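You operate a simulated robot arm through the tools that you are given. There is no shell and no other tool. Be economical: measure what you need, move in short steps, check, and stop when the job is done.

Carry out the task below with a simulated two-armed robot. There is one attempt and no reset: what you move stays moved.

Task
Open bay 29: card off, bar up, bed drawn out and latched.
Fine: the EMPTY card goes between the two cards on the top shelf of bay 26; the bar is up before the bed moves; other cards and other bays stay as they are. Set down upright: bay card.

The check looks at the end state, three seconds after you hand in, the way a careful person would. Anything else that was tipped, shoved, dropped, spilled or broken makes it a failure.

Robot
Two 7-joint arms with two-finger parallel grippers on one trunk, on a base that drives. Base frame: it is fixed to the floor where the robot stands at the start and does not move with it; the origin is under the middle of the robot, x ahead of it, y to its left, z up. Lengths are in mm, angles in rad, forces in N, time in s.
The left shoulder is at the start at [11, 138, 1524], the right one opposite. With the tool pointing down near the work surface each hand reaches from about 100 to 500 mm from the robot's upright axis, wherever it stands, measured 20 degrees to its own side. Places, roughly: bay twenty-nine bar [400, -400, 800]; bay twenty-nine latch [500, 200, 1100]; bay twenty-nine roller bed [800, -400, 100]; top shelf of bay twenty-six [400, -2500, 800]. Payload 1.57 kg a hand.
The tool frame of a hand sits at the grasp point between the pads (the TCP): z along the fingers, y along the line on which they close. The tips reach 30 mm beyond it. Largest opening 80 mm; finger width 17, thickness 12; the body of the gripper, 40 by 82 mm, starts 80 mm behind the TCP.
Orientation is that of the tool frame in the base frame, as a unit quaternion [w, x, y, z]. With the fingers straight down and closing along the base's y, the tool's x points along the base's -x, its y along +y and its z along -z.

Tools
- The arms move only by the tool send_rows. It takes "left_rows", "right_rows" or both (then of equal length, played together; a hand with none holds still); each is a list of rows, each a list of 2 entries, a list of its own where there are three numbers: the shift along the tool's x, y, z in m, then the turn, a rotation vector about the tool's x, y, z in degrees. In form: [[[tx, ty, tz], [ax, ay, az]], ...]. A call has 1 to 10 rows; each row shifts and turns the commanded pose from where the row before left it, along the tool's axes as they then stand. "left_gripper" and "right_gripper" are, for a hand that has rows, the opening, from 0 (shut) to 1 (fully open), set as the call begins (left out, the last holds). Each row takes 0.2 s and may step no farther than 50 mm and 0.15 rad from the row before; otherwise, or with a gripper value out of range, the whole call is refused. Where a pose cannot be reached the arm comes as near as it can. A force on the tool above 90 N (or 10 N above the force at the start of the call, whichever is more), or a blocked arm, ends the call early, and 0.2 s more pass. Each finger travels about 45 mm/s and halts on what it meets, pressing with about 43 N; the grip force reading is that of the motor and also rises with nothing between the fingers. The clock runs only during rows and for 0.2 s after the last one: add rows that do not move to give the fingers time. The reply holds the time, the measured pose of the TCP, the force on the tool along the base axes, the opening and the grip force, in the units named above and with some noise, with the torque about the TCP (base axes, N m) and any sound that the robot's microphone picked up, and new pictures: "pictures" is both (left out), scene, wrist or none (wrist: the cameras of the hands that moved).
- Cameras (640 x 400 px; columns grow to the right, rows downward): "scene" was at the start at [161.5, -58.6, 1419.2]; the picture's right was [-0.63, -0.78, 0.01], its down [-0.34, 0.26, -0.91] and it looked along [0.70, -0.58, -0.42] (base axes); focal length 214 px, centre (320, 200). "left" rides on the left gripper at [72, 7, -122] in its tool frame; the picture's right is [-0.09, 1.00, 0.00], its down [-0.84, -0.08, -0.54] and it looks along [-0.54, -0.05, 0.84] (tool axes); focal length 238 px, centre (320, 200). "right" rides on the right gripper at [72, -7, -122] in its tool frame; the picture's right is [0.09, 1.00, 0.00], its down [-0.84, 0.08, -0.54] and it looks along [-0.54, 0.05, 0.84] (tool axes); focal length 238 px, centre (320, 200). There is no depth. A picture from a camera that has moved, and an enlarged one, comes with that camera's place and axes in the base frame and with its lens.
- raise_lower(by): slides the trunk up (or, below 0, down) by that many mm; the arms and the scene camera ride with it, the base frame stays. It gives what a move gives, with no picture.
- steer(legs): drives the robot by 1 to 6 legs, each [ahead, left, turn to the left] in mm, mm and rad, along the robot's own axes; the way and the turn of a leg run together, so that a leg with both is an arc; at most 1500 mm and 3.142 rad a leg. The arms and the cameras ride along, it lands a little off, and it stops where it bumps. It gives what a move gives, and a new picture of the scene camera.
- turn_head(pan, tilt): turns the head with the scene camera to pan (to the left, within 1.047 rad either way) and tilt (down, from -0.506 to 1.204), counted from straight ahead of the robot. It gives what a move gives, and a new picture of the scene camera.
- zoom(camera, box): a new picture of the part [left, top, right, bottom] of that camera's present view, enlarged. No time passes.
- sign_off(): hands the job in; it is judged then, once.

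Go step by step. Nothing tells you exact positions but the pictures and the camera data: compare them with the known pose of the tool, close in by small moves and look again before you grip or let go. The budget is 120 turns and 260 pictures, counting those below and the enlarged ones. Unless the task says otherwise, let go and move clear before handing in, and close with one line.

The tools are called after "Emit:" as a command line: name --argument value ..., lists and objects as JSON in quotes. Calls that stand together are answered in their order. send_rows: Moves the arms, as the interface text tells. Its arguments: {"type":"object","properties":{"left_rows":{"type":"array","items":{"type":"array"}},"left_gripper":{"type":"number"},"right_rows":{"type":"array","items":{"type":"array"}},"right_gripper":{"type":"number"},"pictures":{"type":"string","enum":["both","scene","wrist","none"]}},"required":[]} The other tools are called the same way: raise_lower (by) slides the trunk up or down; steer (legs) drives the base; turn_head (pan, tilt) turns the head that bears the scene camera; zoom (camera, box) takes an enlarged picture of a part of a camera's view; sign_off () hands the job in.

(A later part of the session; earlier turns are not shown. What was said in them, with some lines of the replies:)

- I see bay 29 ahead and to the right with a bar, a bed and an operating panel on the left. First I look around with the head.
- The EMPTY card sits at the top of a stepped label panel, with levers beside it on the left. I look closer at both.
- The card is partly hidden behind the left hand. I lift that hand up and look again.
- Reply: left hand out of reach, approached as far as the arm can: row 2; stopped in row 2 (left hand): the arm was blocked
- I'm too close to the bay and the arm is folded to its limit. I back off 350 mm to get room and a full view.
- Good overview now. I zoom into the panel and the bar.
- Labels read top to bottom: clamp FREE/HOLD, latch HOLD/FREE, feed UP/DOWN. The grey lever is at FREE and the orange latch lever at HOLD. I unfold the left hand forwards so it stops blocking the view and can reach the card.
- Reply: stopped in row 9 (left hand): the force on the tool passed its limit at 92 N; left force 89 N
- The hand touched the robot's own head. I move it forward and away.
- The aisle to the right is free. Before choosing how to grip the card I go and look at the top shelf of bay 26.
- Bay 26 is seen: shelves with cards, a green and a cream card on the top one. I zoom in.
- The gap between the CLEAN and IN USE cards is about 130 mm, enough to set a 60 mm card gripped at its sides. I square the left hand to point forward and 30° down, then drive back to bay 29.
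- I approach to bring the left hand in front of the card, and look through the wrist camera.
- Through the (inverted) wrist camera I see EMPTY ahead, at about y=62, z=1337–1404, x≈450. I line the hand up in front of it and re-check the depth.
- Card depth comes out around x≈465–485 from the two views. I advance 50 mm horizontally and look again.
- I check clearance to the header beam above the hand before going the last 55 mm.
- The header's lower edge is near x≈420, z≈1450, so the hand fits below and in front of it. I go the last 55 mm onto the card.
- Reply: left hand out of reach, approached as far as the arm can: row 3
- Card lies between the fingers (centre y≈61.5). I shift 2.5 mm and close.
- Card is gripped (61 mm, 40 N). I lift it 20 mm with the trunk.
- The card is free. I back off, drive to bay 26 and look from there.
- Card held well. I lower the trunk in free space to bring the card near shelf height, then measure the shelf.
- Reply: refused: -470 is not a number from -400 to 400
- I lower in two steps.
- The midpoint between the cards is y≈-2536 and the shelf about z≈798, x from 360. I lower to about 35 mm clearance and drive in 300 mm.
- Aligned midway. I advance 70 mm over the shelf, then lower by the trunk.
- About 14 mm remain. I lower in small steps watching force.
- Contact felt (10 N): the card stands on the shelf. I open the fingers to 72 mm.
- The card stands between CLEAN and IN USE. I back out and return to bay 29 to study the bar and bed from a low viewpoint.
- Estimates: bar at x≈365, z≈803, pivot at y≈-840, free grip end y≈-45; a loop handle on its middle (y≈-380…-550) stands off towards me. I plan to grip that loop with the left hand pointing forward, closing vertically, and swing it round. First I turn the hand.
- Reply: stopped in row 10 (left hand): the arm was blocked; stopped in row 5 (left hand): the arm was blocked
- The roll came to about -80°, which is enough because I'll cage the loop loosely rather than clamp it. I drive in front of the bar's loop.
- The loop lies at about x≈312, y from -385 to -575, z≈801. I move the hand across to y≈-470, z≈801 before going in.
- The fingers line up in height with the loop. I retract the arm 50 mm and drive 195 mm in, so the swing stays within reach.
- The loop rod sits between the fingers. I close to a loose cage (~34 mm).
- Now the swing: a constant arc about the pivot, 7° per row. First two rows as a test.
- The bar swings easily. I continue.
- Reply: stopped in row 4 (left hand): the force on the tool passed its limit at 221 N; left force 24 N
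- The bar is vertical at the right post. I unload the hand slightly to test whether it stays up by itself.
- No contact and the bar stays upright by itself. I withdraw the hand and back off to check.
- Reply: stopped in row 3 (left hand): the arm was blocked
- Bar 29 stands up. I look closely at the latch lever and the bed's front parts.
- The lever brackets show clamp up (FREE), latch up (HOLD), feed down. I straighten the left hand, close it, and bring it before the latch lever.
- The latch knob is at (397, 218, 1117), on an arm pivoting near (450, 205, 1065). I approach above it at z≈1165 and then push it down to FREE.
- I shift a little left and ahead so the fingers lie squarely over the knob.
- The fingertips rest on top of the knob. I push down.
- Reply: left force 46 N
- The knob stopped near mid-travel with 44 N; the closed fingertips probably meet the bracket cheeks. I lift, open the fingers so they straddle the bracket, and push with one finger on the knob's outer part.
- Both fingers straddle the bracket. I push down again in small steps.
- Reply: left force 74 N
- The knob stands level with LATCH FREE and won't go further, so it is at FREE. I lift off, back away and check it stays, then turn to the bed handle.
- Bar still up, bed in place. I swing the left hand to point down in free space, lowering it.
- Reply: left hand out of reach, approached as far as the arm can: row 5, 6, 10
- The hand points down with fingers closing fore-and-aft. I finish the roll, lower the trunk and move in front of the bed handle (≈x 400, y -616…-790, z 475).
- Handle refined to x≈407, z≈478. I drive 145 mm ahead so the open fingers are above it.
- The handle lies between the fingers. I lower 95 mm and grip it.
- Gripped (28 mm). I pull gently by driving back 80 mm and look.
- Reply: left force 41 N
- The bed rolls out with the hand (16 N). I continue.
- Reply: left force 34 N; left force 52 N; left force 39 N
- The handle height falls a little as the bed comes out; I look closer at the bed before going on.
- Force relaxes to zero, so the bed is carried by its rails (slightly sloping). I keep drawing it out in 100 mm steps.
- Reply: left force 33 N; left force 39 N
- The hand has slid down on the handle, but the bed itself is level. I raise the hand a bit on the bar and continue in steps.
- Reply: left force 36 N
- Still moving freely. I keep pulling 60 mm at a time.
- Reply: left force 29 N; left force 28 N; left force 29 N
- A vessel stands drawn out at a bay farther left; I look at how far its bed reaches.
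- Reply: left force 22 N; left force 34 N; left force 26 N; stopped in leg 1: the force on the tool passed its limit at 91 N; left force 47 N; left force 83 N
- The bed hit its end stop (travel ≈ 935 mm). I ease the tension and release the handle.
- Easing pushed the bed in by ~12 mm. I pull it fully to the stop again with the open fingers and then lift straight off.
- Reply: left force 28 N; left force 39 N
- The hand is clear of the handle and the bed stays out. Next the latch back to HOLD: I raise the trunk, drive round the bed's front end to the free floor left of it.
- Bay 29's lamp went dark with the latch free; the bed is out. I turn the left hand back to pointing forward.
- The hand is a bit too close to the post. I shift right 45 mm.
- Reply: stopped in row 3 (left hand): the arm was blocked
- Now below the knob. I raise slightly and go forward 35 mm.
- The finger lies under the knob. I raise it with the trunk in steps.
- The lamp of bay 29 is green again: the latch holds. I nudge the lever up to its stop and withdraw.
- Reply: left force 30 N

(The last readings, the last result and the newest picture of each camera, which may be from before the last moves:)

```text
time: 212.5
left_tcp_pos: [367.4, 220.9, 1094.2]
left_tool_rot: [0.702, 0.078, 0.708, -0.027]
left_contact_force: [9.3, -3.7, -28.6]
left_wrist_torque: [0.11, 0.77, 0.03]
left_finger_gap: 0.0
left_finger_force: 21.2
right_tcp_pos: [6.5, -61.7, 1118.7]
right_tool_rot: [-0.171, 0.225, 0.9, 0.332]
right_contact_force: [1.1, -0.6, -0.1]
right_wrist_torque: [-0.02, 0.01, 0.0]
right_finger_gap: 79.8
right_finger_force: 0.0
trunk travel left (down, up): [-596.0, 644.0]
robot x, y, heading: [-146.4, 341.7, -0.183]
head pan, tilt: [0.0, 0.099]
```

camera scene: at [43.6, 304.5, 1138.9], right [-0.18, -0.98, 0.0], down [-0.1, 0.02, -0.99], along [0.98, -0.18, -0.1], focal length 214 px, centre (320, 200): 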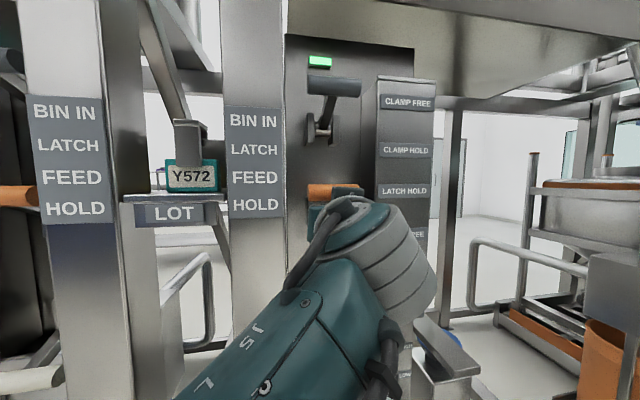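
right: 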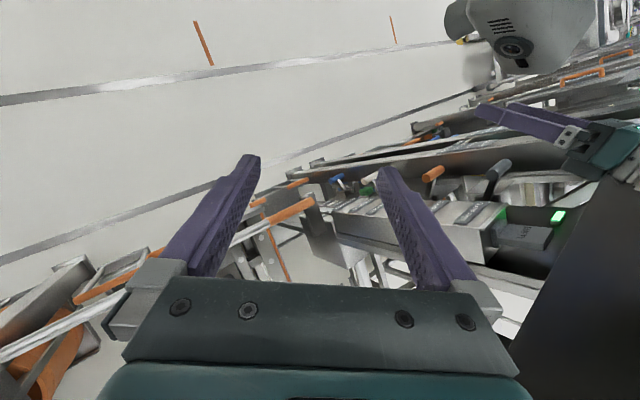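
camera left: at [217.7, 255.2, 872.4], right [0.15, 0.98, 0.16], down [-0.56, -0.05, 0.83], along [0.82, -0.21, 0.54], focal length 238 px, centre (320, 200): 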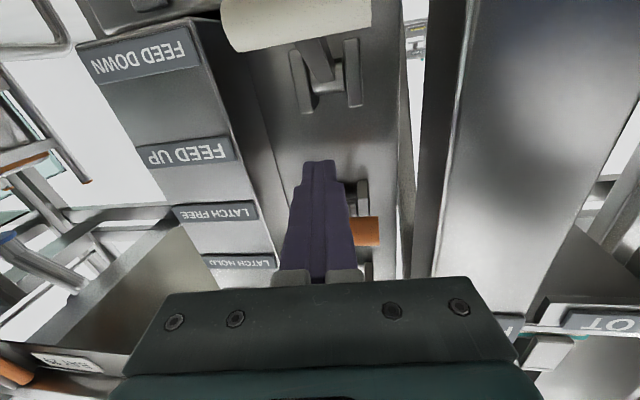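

Lever is at its upper stop. I lower the hand and back away along the way I came.

Emit:
raise_lower --by -25

Emit:
steer --legs '[[-500, 0, 0]]'

Emit:
turn_head --pan -0.25 --tilt 0.25

Emit:
zoom --camera "scene" --box '[200, 40, 420, 200]'

```text
time: 213.2
left_tcp_pos: [368.5, 222.0, 1077.8]
left_tool_rot: [0.708, 0.078, 0.701, -0.029]
left_contact_force: [-0.4, 0.4, -0.1]
left_wrist_torque: [-0.04, 0.0, 0.01]
left_finger_gap: 0.0
left_finger_force: 21.6
right_tcp_pos: [7.9, -62.7, 1095.0]
right_tool_rot: [-0.17, 0.225, 0.9, 0.331]
right_contact_force: [-0.3, -0.1, -0.7]
right_wrist_torque: [0.03, 0.03, 0.01]
right_finger_gap: 80.0
right_finger_force: 0.0
trunk travel left (down, up): [-571.0, 669.0]
robot x, y, heading: [-146.2, 337.3, -0.18]
head pan, tilt: [0.0, 0.099]
```

```text
time: 216.2
left_tcp_pos: [-124.7, 308.4, 1077.3]
left_tool_rot: [0.707, 0.079, 0.702, -0.03]
left_contact_force: [0.0, 0.0, -1.1]
left_wrist_torque: [-0.01, 0.01, -0.01]
left_finger_gap: 0.0
left_finger_force: 22.0
right_tcp_pos: [-488.6, 28.6, 1095.3]
right_tool_rot: [-0.17, 0.229, 0.899, 0.333]
right_contact_force: [0.1, 0.1, 0.0]
right_wrist_torque: [0.04, 0.02, 0.02]
right_finger_gap: 80.0
right_finger_force: 0.0
trunk travel left (down, up): [-571.0, 669.0]
robot x, y, heading: [-639.9, 430.2, -0.185]
head pan, tilt: [0.0, 0.099]
camera scene: at [-449.5, 394.7, 1125.0], right [-0.19, -0.98, 0.0], down [-0.1, 0.02, -0.99], along [0.98, -0.19, -0.1], focal length 214 px, centre (320, 200)
```

scene: 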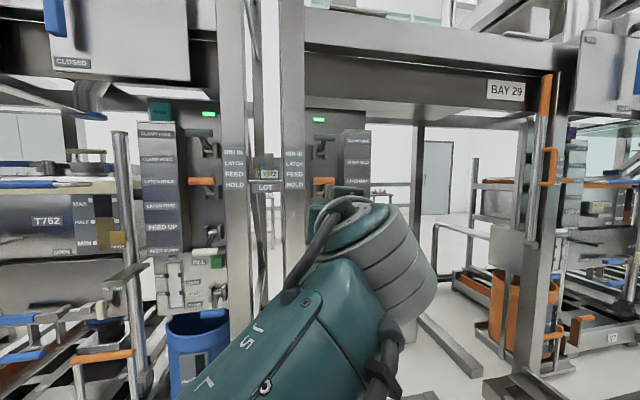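

```text
time: 216.9
left_tcp_pos: [-124.7, 309.8, 1075.2]
left_tool_rot: [0.707, 0.08, 0.702, -0.031]
left_contact_force: [-0.8, 0.5, -0.3]
left_wrist_torque: [0.01, -0.03, -0.01]
left_finger_gap: 0.0
left_finger_force: 21.4
right_tcp_pos: [-487.1, 27.3, 1095.9]
right_tool_rot: [-0.168, 0.23, 0.899, 0.333]
right_contact_force: [-0.4, -0.1, -0.2]
right_wrist_torque: [0.02, 0.0, -0.03]
right_finger_gap: 80.2
right_finger_force: 0.1
trunk travel left (down, up): [-571.0, 669.0]
robot x, y, heading: [-636.6, 433.2, -0.188]
head pan, tilt: [-0.25, 0.25]
camera scene: at [-455.2, 372.3, 1111.1], right [-0.42, -0.91, 0.0], down [-0.22, 0.1, -0.97], along [0.88, -0.41, -0.25], focal length 214 px, centre (320, 200)
```

scene: 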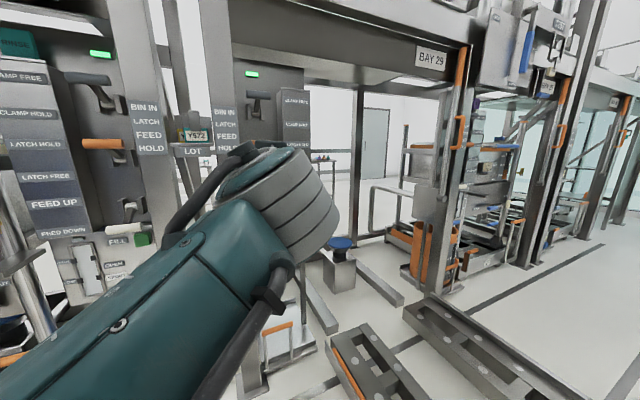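

```text
2.50 times, centred on (310, 120) of scene
camera zoom: at [-455.2, 372.3, 1111.1], right [-0.42, -0.91, 0.0], down [-0.22, 0.1, -0.97], along [0.88, -0.41, -0.25], focal length 536 px, centre (345, 400)
```

zoom: 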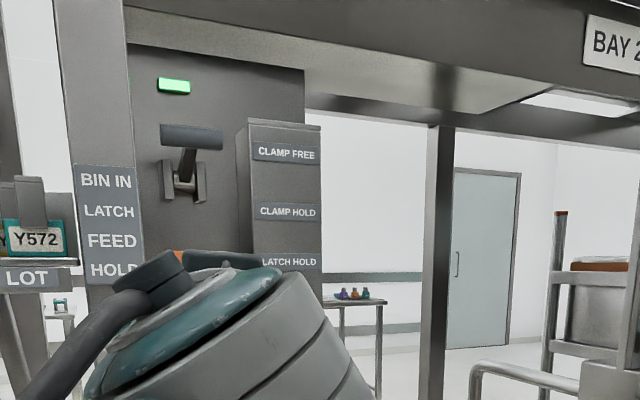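

Latch at HOLD, lamp green, bar up. I check the bed's final position once more, and also the card from afar.

Emit:
steer --legs '[[-450, 100, 0.18]]'

Emit:
turn_head --pan -0.5 --tilt 0.3

Emit:
zoom --camera "scene" --box '[160, 100, 440, 340]'

```text
time: 219.7
left_tcp_pos: [-546.9, 546.3, 1076.6]
left_tool_rot: [0.707, 0.015, 0.707, 0.034]
left_contact_force: [0.1, -0.7, -0.3]
left_wrist_torque: [-0.02, 0.02, 0.01]
left_finger_gap: 0.2
left_finger_force: 21.8
right_tcp_pos: [-854.6, 203.5, 1095.6]
right_tool_rot: [-0.197, 0.145, 0.917, 0.315]
right_contact_force: [0.0, 0.2, 0.3]
right_wrist_torque: [-0.02, 0.03, -0.03]
right_finger_gap: 80.0
right_finger_force: 0.1
trunk travel left (down, up): [-571.0, 669.0]
robot x, y, heading: [-1075.5, 574.7, -0.004]
head pan, tilt: [-0.25, 0.25]
camera scene: at [-883.9, 549.0, 1111.0], right [-0.25, -0.97, 0.0], down [-0.24, 0.06, -0.97], along [0.94, -0.24, -0.25], focal length 214 px, centre (320, 200)
```

scene: 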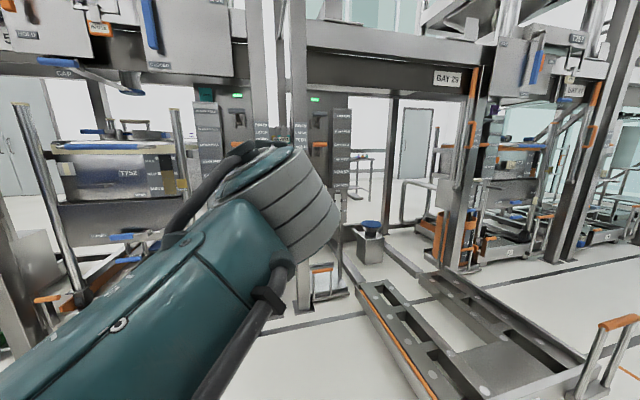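

```text
time: 220.5
left_tcp_pos: [-546.0, 546.4, 1074.8]
left_tool_rot: [0.707, 0.015, 0.707, 0.034]
left_contact_force: [-0.7, 0.4, 0.0]
left_wrist_torque: [-0.01, -0.04, -0.01]
left_finger_gap: 0.0
left_finger_force: 20.9
right_tcp_pos: [-852.8, 205.1, 1095.2]
right_tool_rot: [-0.198, 0.147, 0.916, 0.317]
right_contact_force: [0.1, 0.2, -0.2]
right_wrist_torque: [0.0, 0.01, 0.02]
right_finger_gap: 79.8
right_finger_force: 0.0
trunk travel left (down, up): [-571.0, 669.0]
robot x, y, heading: [-1074.6, 571.4, -0.009]
head pan, tilt: [-0.499, 0.3]
camera scene: at [-892.4, 527.4, 1106.3], right [-0.48, -0.88, 0.0], down [-0.26, 0.14, -0.96], along [0.84, -0.46, -0.3], focal length 214 px, centre (320, 200)
```

scene: 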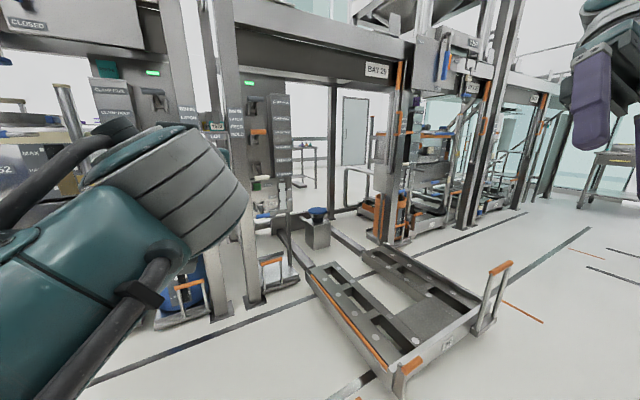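

```text
1.67 times, centred on (300, 220) of scene
camera zoom: at [-892.4, 527.4, 1106.3], right [-0.48, -0.88, 0.0], down [-0.26, 0.14, -0.96], along [0.84, -0.46, -0.3], focal length 358 px, centre (353, 167)
```

zoom: 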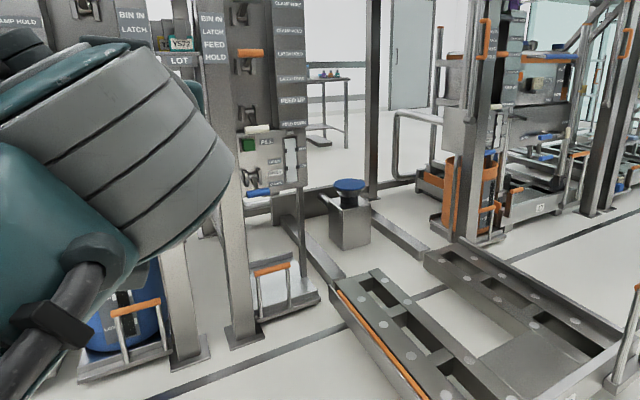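

Everything I can see matches the task: the lever is level with LATCH HOLD and the lamp is green. The bar is up, and the bed is out at its stop with its handle at x≈-526. The hands are clear, so I hand in.

Emit:
sign_off

```text
The job is handed in.
```

Bay 29 is open: the EMPTY card stands between CLEAN and IN USE on the top shelf of bay 26, the bar went up before the bed moved, and the bed is drawn out to its stop with the latch lever back at HOLD and the lamp green (I did not push on the bed to test the latch).
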